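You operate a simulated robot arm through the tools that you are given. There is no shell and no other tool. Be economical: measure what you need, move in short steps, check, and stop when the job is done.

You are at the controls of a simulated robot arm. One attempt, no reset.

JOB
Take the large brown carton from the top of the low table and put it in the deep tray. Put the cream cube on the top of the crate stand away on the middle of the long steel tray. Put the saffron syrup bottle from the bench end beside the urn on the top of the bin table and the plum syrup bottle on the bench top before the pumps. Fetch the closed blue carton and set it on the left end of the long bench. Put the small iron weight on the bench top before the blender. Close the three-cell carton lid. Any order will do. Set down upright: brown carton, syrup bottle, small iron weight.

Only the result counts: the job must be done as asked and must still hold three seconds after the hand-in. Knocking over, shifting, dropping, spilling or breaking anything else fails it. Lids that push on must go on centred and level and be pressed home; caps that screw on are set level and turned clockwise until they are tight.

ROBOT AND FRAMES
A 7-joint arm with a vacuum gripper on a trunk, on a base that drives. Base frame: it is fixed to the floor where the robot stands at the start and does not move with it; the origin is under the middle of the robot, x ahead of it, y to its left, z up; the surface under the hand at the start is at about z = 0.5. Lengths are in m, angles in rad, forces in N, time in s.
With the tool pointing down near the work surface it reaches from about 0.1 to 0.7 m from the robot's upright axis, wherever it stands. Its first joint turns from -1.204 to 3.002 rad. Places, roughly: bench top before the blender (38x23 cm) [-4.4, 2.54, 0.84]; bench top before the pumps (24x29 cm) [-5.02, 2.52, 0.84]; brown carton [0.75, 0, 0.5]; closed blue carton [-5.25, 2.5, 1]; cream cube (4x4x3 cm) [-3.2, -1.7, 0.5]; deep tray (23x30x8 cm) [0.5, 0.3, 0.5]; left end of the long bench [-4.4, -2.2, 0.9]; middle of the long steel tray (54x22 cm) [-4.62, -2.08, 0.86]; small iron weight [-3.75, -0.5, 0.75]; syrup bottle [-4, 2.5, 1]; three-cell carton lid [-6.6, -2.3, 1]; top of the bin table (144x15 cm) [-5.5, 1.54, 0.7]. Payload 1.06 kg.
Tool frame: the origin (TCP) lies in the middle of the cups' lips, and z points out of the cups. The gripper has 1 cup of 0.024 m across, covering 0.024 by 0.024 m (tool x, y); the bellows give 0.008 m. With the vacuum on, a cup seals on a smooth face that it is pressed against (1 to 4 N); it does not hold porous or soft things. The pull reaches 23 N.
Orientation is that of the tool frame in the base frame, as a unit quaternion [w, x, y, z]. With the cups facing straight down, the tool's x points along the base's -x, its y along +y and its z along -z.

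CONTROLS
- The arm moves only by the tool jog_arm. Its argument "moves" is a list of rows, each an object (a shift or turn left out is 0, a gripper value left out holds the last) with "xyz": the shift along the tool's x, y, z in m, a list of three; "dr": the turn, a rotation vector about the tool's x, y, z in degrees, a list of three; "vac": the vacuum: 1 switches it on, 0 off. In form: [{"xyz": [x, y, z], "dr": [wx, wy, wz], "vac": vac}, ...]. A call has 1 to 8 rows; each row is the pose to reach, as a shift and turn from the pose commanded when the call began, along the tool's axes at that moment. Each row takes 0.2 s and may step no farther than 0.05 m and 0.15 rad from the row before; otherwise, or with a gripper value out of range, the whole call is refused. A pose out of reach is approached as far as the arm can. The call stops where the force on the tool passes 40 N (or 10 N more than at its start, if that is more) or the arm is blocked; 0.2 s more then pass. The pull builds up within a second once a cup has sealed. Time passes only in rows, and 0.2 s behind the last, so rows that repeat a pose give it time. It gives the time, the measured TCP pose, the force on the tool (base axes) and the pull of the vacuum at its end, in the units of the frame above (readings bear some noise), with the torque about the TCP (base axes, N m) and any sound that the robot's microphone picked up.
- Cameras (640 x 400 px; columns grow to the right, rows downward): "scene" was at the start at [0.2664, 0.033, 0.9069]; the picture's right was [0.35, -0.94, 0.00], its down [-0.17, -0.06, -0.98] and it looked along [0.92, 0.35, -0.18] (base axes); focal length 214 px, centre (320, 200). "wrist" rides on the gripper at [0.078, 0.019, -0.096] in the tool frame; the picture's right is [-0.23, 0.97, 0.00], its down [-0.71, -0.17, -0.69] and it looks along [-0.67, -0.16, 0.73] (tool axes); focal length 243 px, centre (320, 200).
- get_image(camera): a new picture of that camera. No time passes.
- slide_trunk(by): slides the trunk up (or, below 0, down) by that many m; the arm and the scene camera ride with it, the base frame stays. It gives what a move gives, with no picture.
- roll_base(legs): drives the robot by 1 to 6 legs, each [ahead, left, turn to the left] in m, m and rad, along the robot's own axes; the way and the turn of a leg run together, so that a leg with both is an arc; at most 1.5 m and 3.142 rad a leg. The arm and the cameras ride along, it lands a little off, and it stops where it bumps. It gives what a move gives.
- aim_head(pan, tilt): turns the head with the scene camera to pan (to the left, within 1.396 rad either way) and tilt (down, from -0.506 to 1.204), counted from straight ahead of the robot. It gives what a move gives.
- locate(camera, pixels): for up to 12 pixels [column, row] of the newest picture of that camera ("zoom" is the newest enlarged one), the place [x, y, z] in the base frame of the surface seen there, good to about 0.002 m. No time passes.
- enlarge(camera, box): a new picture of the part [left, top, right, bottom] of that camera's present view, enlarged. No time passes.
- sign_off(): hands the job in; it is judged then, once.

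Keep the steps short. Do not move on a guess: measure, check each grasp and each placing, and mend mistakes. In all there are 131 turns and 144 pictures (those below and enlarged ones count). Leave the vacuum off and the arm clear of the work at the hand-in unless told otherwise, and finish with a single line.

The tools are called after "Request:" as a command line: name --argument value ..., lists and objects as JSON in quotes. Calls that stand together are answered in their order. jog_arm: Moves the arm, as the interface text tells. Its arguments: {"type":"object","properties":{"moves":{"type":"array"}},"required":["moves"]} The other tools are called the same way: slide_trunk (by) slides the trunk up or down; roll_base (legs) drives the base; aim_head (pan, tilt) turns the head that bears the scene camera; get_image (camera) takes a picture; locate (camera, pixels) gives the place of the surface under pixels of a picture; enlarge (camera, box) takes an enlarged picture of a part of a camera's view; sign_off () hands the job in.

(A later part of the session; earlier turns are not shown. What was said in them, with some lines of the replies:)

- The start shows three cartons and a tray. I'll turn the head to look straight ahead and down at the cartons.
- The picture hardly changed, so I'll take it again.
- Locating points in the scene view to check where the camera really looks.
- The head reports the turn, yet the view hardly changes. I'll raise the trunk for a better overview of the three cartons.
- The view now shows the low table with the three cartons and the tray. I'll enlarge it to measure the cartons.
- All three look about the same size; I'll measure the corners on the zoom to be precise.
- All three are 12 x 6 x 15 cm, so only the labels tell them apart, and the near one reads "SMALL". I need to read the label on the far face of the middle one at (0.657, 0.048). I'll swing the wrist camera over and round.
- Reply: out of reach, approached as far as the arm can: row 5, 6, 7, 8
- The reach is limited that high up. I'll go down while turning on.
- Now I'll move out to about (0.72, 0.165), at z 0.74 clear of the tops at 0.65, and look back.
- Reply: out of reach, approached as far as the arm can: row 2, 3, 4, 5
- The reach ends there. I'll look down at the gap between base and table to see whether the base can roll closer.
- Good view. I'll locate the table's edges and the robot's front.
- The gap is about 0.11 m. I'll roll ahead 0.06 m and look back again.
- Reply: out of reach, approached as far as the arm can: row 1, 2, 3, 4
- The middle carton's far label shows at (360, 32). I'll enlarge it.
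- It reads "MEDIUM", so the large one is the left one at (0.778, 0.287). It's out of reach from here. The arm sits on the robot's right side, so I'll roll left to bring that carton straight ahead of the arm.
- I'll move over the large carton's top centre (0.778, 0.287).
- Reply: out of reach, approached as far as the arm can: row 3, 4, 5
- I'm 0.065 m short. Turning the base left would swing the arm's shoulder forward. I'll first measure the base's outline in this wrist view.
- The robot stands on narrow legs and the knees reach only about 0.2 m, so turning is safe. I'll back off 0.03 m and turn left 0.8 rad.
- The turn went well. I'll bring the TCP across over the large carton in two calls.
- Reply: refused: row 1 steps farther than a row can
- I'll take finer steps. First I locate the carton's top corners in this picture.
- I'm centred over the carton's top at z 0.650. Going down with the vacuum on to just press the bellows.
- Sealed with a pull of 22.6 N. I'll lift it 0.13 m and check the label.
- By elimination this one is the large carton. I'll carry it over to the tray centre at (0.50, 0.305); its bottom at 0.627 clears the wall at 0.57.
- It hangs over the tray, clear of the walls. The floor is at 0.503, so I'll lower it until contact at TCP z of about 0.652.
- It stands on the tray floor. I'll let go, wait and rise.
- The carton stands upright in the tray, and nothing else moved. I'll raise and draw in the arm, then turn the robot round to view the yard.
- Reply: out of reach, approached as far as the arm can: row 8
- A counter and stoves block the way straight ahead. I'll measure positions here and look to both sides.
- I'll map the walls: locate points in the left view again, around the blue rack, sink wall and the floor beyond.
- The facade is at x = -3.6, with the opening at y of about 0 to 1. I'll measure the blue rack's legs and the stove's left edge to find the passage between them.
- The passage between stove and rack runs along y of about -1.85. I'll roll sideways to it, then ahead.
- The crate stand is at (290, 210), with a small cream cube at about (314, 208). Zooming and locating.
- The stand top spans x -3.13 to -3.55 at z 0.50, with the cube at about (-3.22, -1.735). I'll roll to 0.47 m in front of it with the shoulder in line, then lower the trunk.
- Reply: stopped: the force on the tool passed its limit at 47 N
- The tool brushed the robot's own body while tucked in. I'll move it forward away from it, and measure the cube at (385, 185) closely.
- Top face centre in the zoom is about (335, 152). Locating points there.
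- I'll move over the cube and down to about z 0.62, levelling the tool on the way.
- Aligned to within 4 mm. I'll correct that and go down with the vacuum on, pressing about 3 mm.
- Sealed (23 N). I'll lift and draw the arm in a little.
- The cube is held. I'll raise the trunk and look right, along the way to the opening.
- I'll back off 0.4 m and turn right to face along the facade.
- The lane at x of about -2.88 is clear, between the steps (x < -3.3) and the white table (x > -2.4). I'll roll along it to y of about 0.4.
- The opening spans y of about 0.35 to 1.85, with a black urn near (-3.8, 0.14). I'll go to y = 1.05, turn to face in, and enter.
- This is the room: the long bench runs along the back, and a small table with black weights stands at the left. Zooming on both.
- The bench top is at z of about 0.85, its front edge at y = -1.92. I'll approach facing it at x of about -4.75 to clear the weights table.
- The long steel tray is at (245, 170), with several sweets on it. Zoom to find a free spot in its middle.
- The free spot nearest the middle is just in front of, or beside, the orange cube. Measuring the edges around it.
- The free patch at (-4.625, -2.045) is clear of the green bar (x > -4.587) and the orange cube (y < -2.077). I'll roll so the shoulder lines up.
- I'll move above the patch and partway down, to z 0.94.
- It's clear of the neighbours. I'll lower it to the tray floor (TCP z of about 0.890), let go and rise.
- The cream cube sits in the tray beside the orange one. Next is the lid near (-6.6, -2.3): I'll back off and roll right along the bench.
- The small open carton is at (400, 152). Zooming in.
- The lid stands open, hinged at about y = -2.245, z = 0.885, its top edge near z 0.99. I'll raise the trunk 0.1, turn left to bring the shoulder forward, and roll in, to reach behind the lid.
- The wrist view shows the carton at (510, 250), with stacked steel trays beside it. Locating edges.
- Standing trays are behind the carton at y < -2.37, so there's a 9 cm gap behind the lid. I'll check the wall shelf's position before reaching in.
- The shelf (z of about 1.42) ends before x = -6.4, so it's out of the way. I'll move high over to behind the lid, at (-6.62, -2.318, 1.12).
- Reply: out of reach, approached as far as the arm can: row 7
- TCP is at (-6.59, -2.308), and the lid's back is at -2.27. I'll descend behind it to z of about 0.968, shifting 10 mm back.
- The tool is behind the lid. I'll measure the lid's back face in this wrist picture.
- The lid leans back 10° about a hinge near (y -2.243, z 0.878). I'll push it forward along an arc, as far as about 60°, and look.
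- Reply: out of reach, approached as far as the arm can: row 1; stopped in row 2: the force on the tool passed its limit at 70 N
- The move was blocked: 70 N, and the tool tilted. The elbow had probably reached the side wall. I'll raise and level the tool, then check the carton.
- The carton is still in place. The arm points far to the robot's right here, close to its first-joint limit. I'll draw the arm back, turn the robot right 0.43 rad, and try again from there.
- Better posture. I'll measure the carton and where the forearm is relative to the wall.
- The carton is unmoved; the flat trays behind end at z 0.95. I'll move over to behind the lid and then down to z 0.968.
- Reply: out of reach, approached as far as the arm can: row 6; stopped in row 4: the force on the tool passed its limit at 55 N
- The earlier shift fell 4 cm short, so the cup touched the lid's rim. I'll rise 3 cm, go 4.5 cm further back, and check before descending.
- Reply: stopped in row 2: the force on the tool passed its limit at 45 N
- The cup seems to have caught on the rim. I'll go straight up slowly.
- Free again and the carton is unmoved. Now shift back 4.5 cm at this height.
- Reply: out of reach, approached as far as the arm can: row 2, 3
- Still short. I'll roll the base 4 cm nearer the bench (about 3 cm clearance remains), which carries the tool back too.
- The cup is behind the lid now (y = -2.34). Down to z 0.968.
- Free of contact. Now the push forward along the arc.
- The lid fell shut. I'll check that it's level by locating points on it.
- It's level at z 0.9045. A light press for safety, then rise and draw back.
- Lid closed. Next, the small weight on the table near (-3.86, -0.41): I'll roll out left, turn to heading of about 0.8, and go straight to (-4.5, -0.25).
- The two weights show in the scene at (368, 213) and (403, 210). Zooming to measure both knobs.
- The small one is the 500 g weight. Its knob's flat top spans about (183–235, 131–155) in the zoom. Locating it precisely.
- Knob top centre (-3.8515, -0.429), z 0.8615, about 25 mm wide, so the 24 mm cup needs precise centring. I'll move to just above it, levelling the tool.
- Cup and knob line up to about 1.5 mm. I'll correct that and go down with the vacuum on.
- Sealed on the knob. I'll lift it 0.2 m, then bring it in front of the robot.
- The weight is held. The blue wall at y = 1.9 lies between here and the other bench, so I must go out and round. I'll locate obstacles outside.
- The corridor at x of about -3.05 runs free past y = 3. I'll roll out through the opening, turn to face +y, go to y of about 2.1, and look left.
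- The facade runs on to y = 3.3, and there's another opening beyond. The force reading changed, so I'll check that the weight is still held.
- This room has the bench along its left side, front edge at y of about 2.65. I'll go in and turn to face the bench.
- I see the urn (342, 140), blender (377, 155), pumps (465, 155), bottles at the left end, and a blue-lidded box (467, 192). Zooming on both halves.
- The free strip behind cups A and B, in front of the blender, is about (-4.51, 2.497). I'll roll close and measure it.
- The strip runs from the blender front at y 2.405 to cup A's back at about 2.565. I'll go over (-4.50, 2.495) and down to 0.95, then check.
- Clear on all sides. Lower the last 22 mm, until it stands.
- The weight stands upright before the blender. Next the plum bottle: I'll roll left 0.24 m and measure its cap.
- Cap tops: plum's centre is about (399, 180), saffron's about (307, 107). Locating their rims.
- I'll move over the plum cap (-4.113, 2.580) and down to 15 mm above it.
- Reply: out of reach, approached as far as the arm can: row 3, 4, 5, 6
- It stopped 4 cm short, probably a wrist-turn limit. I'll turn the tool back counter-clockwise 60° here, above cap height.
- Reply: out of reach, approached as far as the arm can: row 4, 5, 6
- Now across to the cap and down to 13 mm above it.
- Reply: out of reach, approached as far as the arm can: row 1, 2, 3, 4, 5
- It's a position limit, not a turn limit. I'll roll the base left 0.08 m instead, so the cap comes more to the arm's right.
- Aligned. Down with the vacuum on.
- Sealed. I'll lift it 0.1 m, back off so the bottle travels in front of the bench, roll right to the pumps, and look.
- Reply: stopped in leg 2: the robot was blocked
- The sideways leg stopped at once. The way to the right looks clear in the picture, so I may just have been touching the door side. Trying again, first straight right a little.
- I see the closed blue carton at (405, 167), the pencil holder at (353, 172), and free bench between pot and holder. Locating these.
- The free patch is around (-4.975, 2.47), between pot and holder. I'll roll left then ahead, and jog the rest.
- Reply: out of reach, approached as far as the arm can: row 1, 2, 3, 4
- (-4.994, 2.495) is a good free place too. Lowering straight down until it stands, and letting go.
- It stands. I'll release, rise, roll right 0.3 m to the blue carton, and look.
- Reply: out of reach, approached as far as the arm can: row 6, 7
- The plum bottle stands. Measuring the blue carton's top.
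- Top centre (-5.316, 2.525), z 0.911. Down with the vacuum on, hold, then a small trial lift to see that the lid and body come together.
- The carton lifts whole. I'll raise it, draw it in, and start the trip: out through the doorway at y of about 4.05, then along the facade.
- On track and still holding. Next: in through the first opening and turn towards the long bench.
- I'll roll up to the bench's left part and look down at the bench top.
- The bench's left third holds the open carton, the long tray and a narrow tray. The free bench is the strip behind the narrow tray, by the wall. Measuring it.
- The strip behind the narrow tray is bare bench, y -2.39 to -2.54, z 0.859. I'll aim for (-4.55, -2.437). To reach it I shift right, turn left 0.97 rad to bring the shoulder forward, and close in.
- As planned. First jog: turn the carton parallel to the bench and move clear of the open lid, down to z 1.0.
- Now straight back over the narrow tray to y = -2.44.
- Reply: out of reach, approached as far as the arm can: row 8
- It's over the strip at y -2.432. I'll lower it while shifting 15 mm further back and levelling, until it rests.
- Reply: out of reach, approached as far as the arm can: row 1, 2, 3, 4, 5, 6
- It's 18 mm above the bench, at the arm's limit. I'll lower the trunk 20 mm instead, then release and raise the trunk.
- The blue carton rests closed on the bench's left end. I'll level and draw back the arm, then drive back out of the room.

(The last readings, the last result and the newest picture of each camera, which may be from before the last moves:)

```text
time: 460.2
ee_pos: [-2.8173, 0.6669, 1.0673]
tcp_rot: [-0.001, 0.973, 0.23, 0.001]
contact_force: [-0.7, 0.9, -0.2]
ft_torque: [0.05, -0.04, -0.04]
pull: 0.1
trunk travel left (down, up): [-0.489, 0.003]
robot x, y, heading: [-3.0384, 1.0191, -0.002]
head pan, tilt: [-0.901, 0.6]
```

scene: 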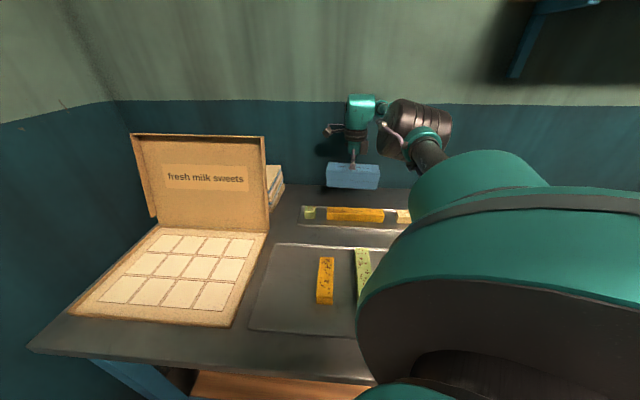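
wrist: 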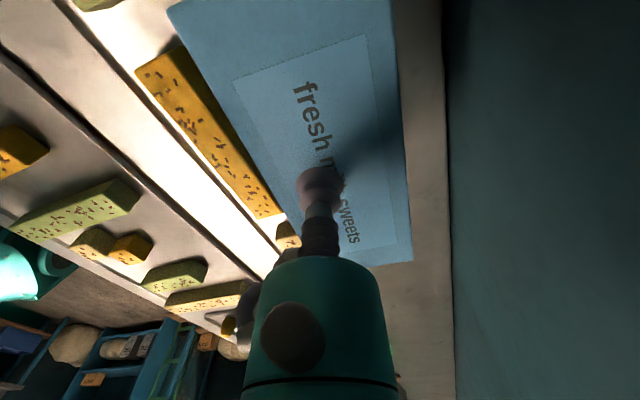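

On course. Next: up the corridor and into the second room.

Request:
roll_base --legs '[[0, 0, 1.572], [1.5, 0, 0], [1.48, 0, 0], [0, 0, 1.57], [1.01, 0, 0], [0, 0, 1.57]]'

Request:
roll_base --legs '[[0.6, 0, 0]]'

Request:
aim_head --pan 0.0 --tilt 0.6

Request:
get_image --camera "scene"

```text
time: 490.7
ee_pos: [-4.3868, 3.7476, 1.0684]
tcp_rot: [0.0, 0.854, -0.52, 0.001]
contact_force: [0.7, 0.7, 0.2]
ft_torque: [-0.01, -0.01, -0.03]
pull: 0.0
trunk travel left (down, up): [-0.489, 0.003]
robot x, y, heading: [-4.0372, 3.969, -1.567]
head pan, tilt: [-0.901, 0.6]
```

```text
time: 494.1
ee_pos: [-4.3846, 3.1411, 1.0689]
tcp_rot: [0.0, 0.854, -0.52, 0.001]
contact_force: [-1.0, -1.1, 1.7]
ft_torque: [0.01, 0.01, 0.02]
pull: 0.1
trunk travel left (down, up): [-0.489, 0.003]
robot x, y, heading: [-4.036, 3.3641, -1.567]
head pan, tilt: [-0.901, 0.6]
```

```text
time: 495.4
ee_pos: [-4.3839, 3.1424, 1.0679]
tcp_rot: [-0.001, 0.854, -0.521, 0.002]
contact_force: [-0.1, 0.1, 0.4]
ft_torque: [0.0, 0.0, -0.03]
pull: 0.1
trunk travel left (down, up): [-0.489, 0.003]
robot x, y, heading: [-4.035, 3.3677, -1.565]
head pan, tilt: [0.0, 0.6]
```

```text
27 pictures are left
```

scene: 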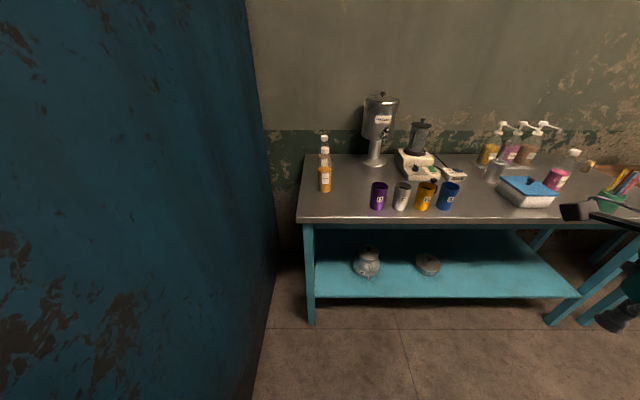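

I'll turn left 0.4, close in, and bring the tool to near the saffron cap at (-4.054, 2.4815).

Request:
roll_base --legs '[[0, 0, 0.4], [0.349, -0.166, 0]]'

Request:
jog_arm --moves '[{"xyz": [0.045, -0.0048, -0.01]}, {"xyz": [0.09, -0.0096, -0.015]}, {"xyz": [0.135, -0.014, -0.015]}, {"xyz": [0.18, -0.019, -0.015]}, {"xyz": [0.225, -0.024, -0.015]}, {"xyz": [0.265, -0.028, -0.015]}]'

Request:
aim_head --pan -0.2 --tilt 0.85

Request:
get_image --camera "scene"

```text
time: 499.0
ee_pos: [-4.2837, 2.6346, 1.0677]
tcp_rot: [0.0, 0.941, -0.339, 0.001]
contact_force: [-0.4, 0.5, 0.0]
ft_torque: [0.01, -0.02, 0.02]
pull: 0.0
trunk travel left (down, up): [-0.489, 0.003]
robot x, y, heading: [-4.0497, 2.9765, -1.162]
head pan, tilt: [0.0, 0.6]
```

```text
time: 500.4
ee_pos: [-4.0621, 2.4879, 1.0844]
tcp_rot: [-0.002, 0.941, -0.339, 0.001]
contact_force: [0.3, -1.1, 0.5]
ft_torque: [0.0, 0.03, 0.01]
pull: 0.0
trunk travel left (down, up): [-0.489, 0.003]
robot x, y, heading: [-4.0466, 2.9774, -1.16]
head pan, tilt: [0.0, 0.6]
```

```text
time: 501.2
ee_pos: [-4.0609, 2.4876, 1.086]
tcp_rot: [0.0, 0.941, -0.339, 0.001]
contact_force: [0.1, 0.3, -0.2]
ft_torque: [0.0, -0.02, 0.0]
pull: 0.1
trunk travel left (down, up): [-0.489, 0.003]
robot x, y, heading: [-4.0518, 2.976, -1.169]
head pan, tilt: [-0.201, 0.85]
```

```text
26 pictures are left
```

scene: 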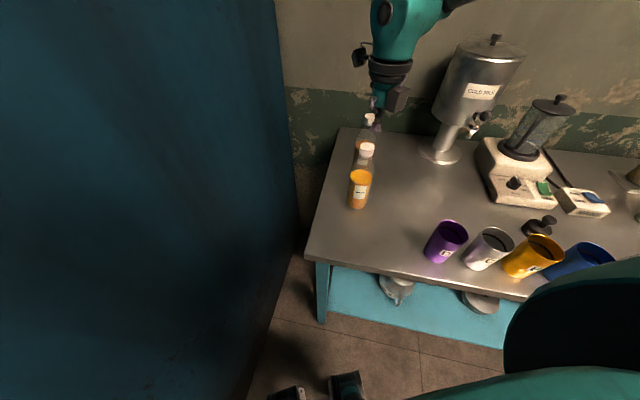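

Cap position is known from before. I'll correct 1 cm, go down with the vacuum on, hold, then lift 0.06.

Request:
jog_arm --moves '[{"xyz": [0.0098, 0, 0.02], "vac": 1}, {"xyz": [0.0098, 0, 0.038], "vac": 1}, {"xyz": [0.0098, 0, 0.046], "vac": 1}, {"xyz": [0.0098, 0, 0.0485], "vac": 1}, {"xyz": [0.0098, 0, 0.0485], "vac": 1}, {"xyz": [0.0098, 0, 0.0485], "vac": 1}, {"xyz": [0.0098, 0, 0.0485], "vac": 1}, {"xyz": [0.0098, 0, 0.0485], "vac": 1}]'

Request:
jog_arm --moves '[{"xyz": [0, 0, -0.01]}, {"xyz": [0, 0, -0.03]}, {"xyz": [0, 0, -0.06]}]'

Request:
enlarge --camera "scene" --box '[300, 80, 440, 240]'

```text
time: 503.0
ee_pos: [-4.0535, 2.4808, 1.0358]
tcp_rot: [0.0, 0.941, -0.339, 0.002]
contact_force: [-0.9, -3.3, 16.7]
ft_torque: [-0.1, -0.04, 0.01]
pull: 23.0
trunk travel left (down, up): [-0.489, 0.003]
robot x, y, heading: [-4.0477, 2.979, -1.159]
head pan, tilt: [-0.201, 0.85]
```

```text
time: 503.8
ee_pos: [-4.0526, 2.4821, 1.0947]
tcp_rot: [0.0, 0.941, -0.34, 0.0]
contact_force: [0.5, -0.2, -3.8]
ft_torque: [0.03, 0.02, 0.0]
pull: 22.5
trunk travel left (down, up): [-0.489, 0.003]
robot x, y, heading: [-4.0486, 2.9765, -1.162]
head pan, tilt: [-0.201, 0.85]
```

```text
2.50 times, centred on (370, 160) of scene
```

zoom: 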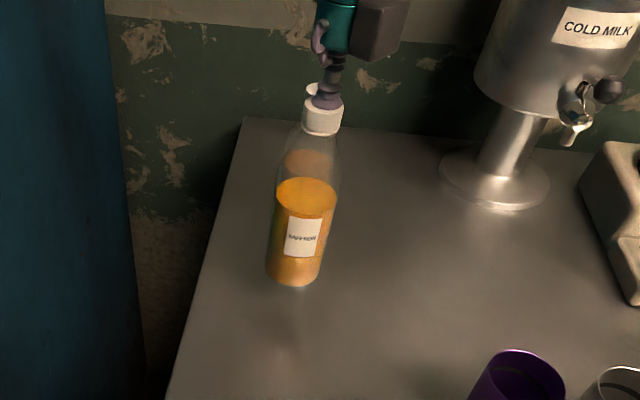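

Saffron is held. I'll back straight off the bench and head out.

Request:
roll_base --legs '[[-0.322, 0.138, 0], [0, 0, -0.4], [-0.65, 0, 0], [0, 0, 1.57], [1.05, 0, 0], [0, 0, -1.57]]'

```text
time: 523.0
ee_pos: [-3.201, 3.5205, 1.0957]
tcp_rot: [-0.001, 0.855, -0.518, 0.001]
contact_force: [-0.1, 0.6, -3.7]
ft_torque: [0.03, 0.03, 0.02]
pull: 22.7
trunk travel left (down, up): [-0.489, 0.003]
robot x, y, heading: [-3.002, 3.9809, -1.56]
head pan, tilt: [-0.201, 0.85]
```

Request:
roll_base --legs '[[1.5, 0, -0.01], [1.5, 0, 0], [0, 0, -1.57], [1.5, 0.1, 0], [0.95, 0.1, 0], [0, 0, -1.57]]'

Request:
aim_head --pan -0.1 --tilt 0.5

Request:
get_image --camera "scene"

Request:
locate --camera "scene" --pixels '[[200, 230], [260, 230], [320, 230], [380, 230], [440, 230], [200, 210], [260, 210], [320, 210], [380, 210], [440, 210], [320, 250], [320, 195]]'

```text
refused: leg 4 is longer than a leg can be; nothing moved
```

```text
time: 523.9
ee_pos: [-3.2006, 3.5207, 1.0947]
tcp_rot: [0.001, 0.855, -0.519, 0.001]
contact_force: [-0.2, 0.4, -4.2]
ft_torque: [0.03, 0.0, 0.0]
pull: 22.9
trunk travel left (down, up): [-0.489, 0.003]
robot x, y, heading: [-3.0057, 3.9788, -1.561]
head pan, tilt: [-0.099, 0.499]
```

```text
24 pictures are left
```

scene: 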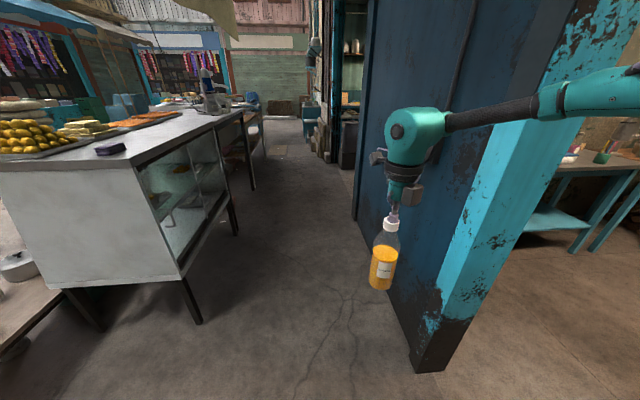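

```text
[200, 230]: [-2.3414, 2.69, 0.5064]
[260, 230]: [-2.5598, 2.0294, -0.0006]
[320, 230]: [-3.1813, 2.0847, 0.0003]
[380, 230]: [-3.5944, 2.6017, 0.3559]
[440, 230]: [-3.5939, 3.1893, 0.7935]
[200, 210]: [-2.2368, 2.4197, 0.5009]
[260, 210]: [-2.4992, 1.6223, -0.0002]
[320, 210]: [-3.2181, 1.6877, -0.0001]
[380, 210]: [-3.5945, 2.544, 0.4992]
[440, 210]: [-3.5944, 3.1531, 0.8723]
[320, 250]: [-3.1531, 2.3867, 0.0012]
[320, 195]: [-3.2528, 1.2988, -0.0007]
```

A leg was slightly too long. The same route with shorter legs:

Request:
roll_base --legs '[[1.5, 0, -0.01], [1.49, 0, 0], [0, 0, -1.57], [1.4, 0.1, 0], [1.05, 0.1, 0], [0, 0, -1.57]]'

Request:
aim_head --pan -0.1 --tilt 0.5

Request:
get_image --camera "scene"

Request:
locate --camera "scene" --pixels '[[200, 230], [260, 230], [320, 230], [380, 230], [440, 230], [200, 210], [260, 210], [320, 210], [380, 210], [440, 210], [320, 250], [320, 195]]'

```text
time: 557.6
ee_pos: [-5.181, 1.1535, 1.0945]
tcp_rot: [-0.002, 0.503, 0.864, -0.001]
contact_force: [-0.2, 0.8, -3.8]
ft_torque: [-0.01, 0.0, -0.04]
pull: 23.2
trunk travel left (down, up): [-0.489, 0.003]
robot x, y, heading: [-5.3615, 0.6917, 1.617]
head pan, tilt: [-0.099, 0.499]
```

```text
time: 558.2
ee_pos: [-5.1801, 1.1528, 1.096]
tcp_rot: [0.0, 0.504, 0.864, 0.001]
contact_force: [0.6, -0.7, -3.8]
ft_torque: [-0.04, -0.02, -0.01]
pull: 22.9
trunk travel left (down, up): [-0.489, 0.003]
robot x, y, heading: [-5.3585, 0.6916, 1.611]
head pan, tilt: [-0.099, 0.499]
```

```text
23 pictures are left
```

scene: 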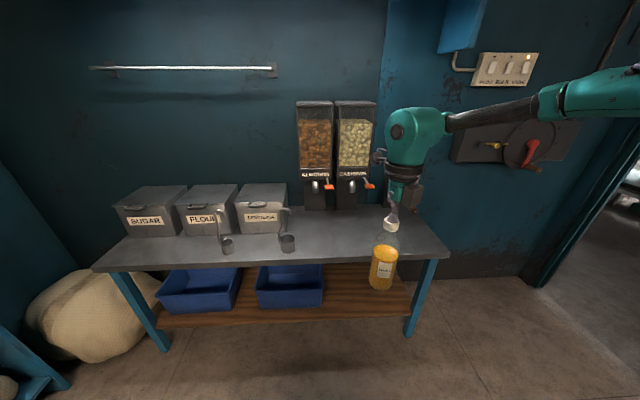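

```text
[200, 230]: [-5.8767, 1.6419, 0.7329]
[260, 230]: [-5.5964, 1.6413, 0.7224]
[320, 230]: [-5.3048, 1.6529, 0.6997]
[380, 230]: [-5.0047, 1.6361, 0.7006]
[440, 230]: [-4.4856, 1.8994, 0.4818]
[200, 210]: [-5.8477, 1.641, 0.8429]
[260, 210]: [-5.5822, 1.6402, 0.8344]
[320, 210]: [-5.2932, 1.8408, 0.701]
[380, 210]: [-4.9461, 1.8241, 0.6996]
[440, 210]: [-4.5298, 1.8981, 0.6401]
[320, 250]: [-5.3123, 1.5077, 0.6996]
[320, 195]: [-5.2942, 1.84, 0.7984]
```

The bin table top is at z 0.700 with a free strip around (-5.2, 1.54). I'll roll ahead 0.387, then lower the trunk 0.2.

Request:
roll_base --legs '[[0.387, 0, 0]]'

Request:
slide_trunk --by -0.195

Request:
get_image --camera "scene"

```text
time: 560.6
ee_pos: [-5.2022, 1.5441, 1.0947]
tcp_rot: [-0.001, 0.5, 0.866, 0.0]
contact_force: [-0.4, 0.4, -4.1]
ft_torque: [0.0, 0.02, -0.03]
pull: 22.8
trunk travel left (down, up): [-0.489, 0.003]
robot x, y, heading: [-5.3763, 1.0759, 1.626]
head pan, tilt: [-0.099, 0.499]
```

```text
time: 562.8
ee_pos: [-5.2018, 1.5442, 0.9001]
tcp_rot: [-0.001, 0.501, 0.865, -0.001]
contact_force: [0.3, 0.4, -4.1]
ft_torque: [0.01, -0.02, -0.02]
pull: 22.9
trunk travel left (down, up): [-0.294, 0.198]
robot x, y, heading: [-5.3796, 1.0808, 1.623]
head pan, tilt: [-0.099, 0.499]
```

```text
22 pictures are left
```

scene: 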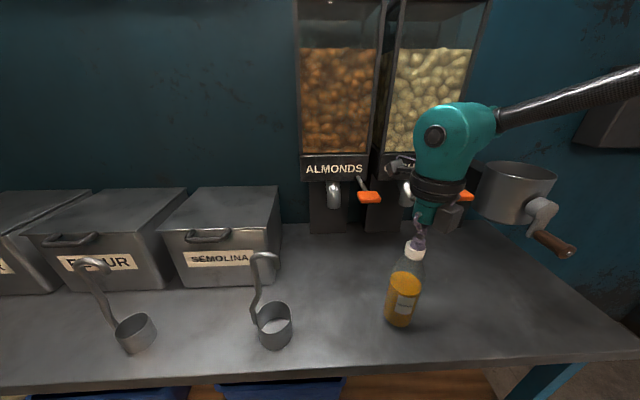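

Clear all round. Lowering the last 15 mm.

Request:
jog_arm --moves '[{"xyz": [0, 0, 0.007]}, {"xyz": [0, 0, 0.012]}, {"xyz": [0, 0, 0.0155]}, {"xyz": [0, 0, 0.0155]}]'

Request:
jog_arm --moves '[{"xyz": [0, 0, -0.001], "vac": 0}, {"xyz": [0, 0, -0.001], "vac": 0}, {"xyz": [0, 0, -0.001], "vac": 0}, {"xyz": [0, 0, -0.004], "vac": 0}, {"xyz": [0, 0, -0.015], "vac": 0}, {"xyz": [0, 0, -0.04], "vac": 0}]'

Request:
roll_base --legs '[[-0.4, 0, 0]]'

Request:
get_image --camera "scene"

```text
time: 563.8
ee_pos: [-5.2029, 1.5444, 0.8861]
tcp_rot: [-0.002, 0.5, 0.866, 0.001]
contact_force: [2.2, 3.1, 19.5]
ft_torque: [0.02, -0.02, -0.03]
pull: 23.1
trunk travel left (down, up): [-0.294, 0.198]
robot x, y, heading: [-5.3778, 1.0789, 1.623]
head pan, tilt: [-0.099, 0.499]
```

```text
time: 565.2
ee_pos: [-5.2027, 1.5437, 0.9241]
tcp_rot: [-0.002, 0.5, 0.866, -0.001]
contact_force: [0.5, 0.1, -0.5]
ft_torque: [0.03, -0.01, -0.03]
pull: 0.2
trunk travel left (down, up): [-0.294, 0.198]
robot x, y, heading: [-5.3822, 1.0817, 1.621]
head pan, tilt: [-0.099, 0.499]
```

```text
time: 567.7
ee_pos: [-5.1831, 1.1413, 0.9241]
tcp_rot: [-0.001, 0.5, 0.866, 0.0]
contact_force: [0.0, -0.2, -0.4]
ft_torque: [-0.02, 0.0, -0.01]
pull: 0.1
trunk travel left (down, up): [-0.294, 0.198]
robot x, y, heading: [-5.3561, 0.6756, 1.627]
head pan, tilt: [-0.099, 0.499]
```

```text
21 pictures are left
```

scene: 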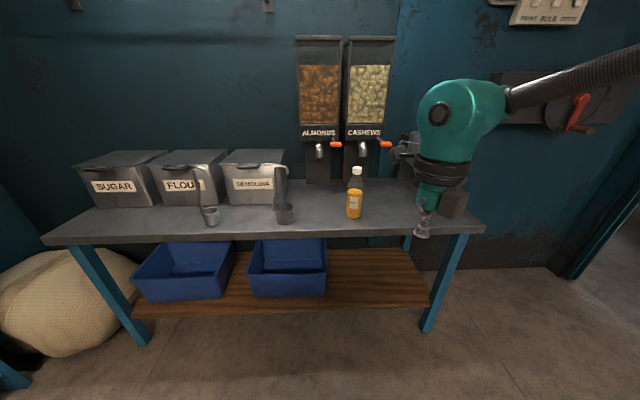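

The saffron bottle stands upright on the bin table, the vacuum is off and the arm is clear. All the items are placed, so I'm handing in.

Request:
sign_off

```text
The job is handed in.
```

I did all seven tasks, checked each one by camera, and handed the job in; no verdict has come back. Two choices rest on my judgement: I took the brown carton as the large one because the other two read SMALL and MEDIUM, and I set the blue carton on the bare bench behind the narrow tray.
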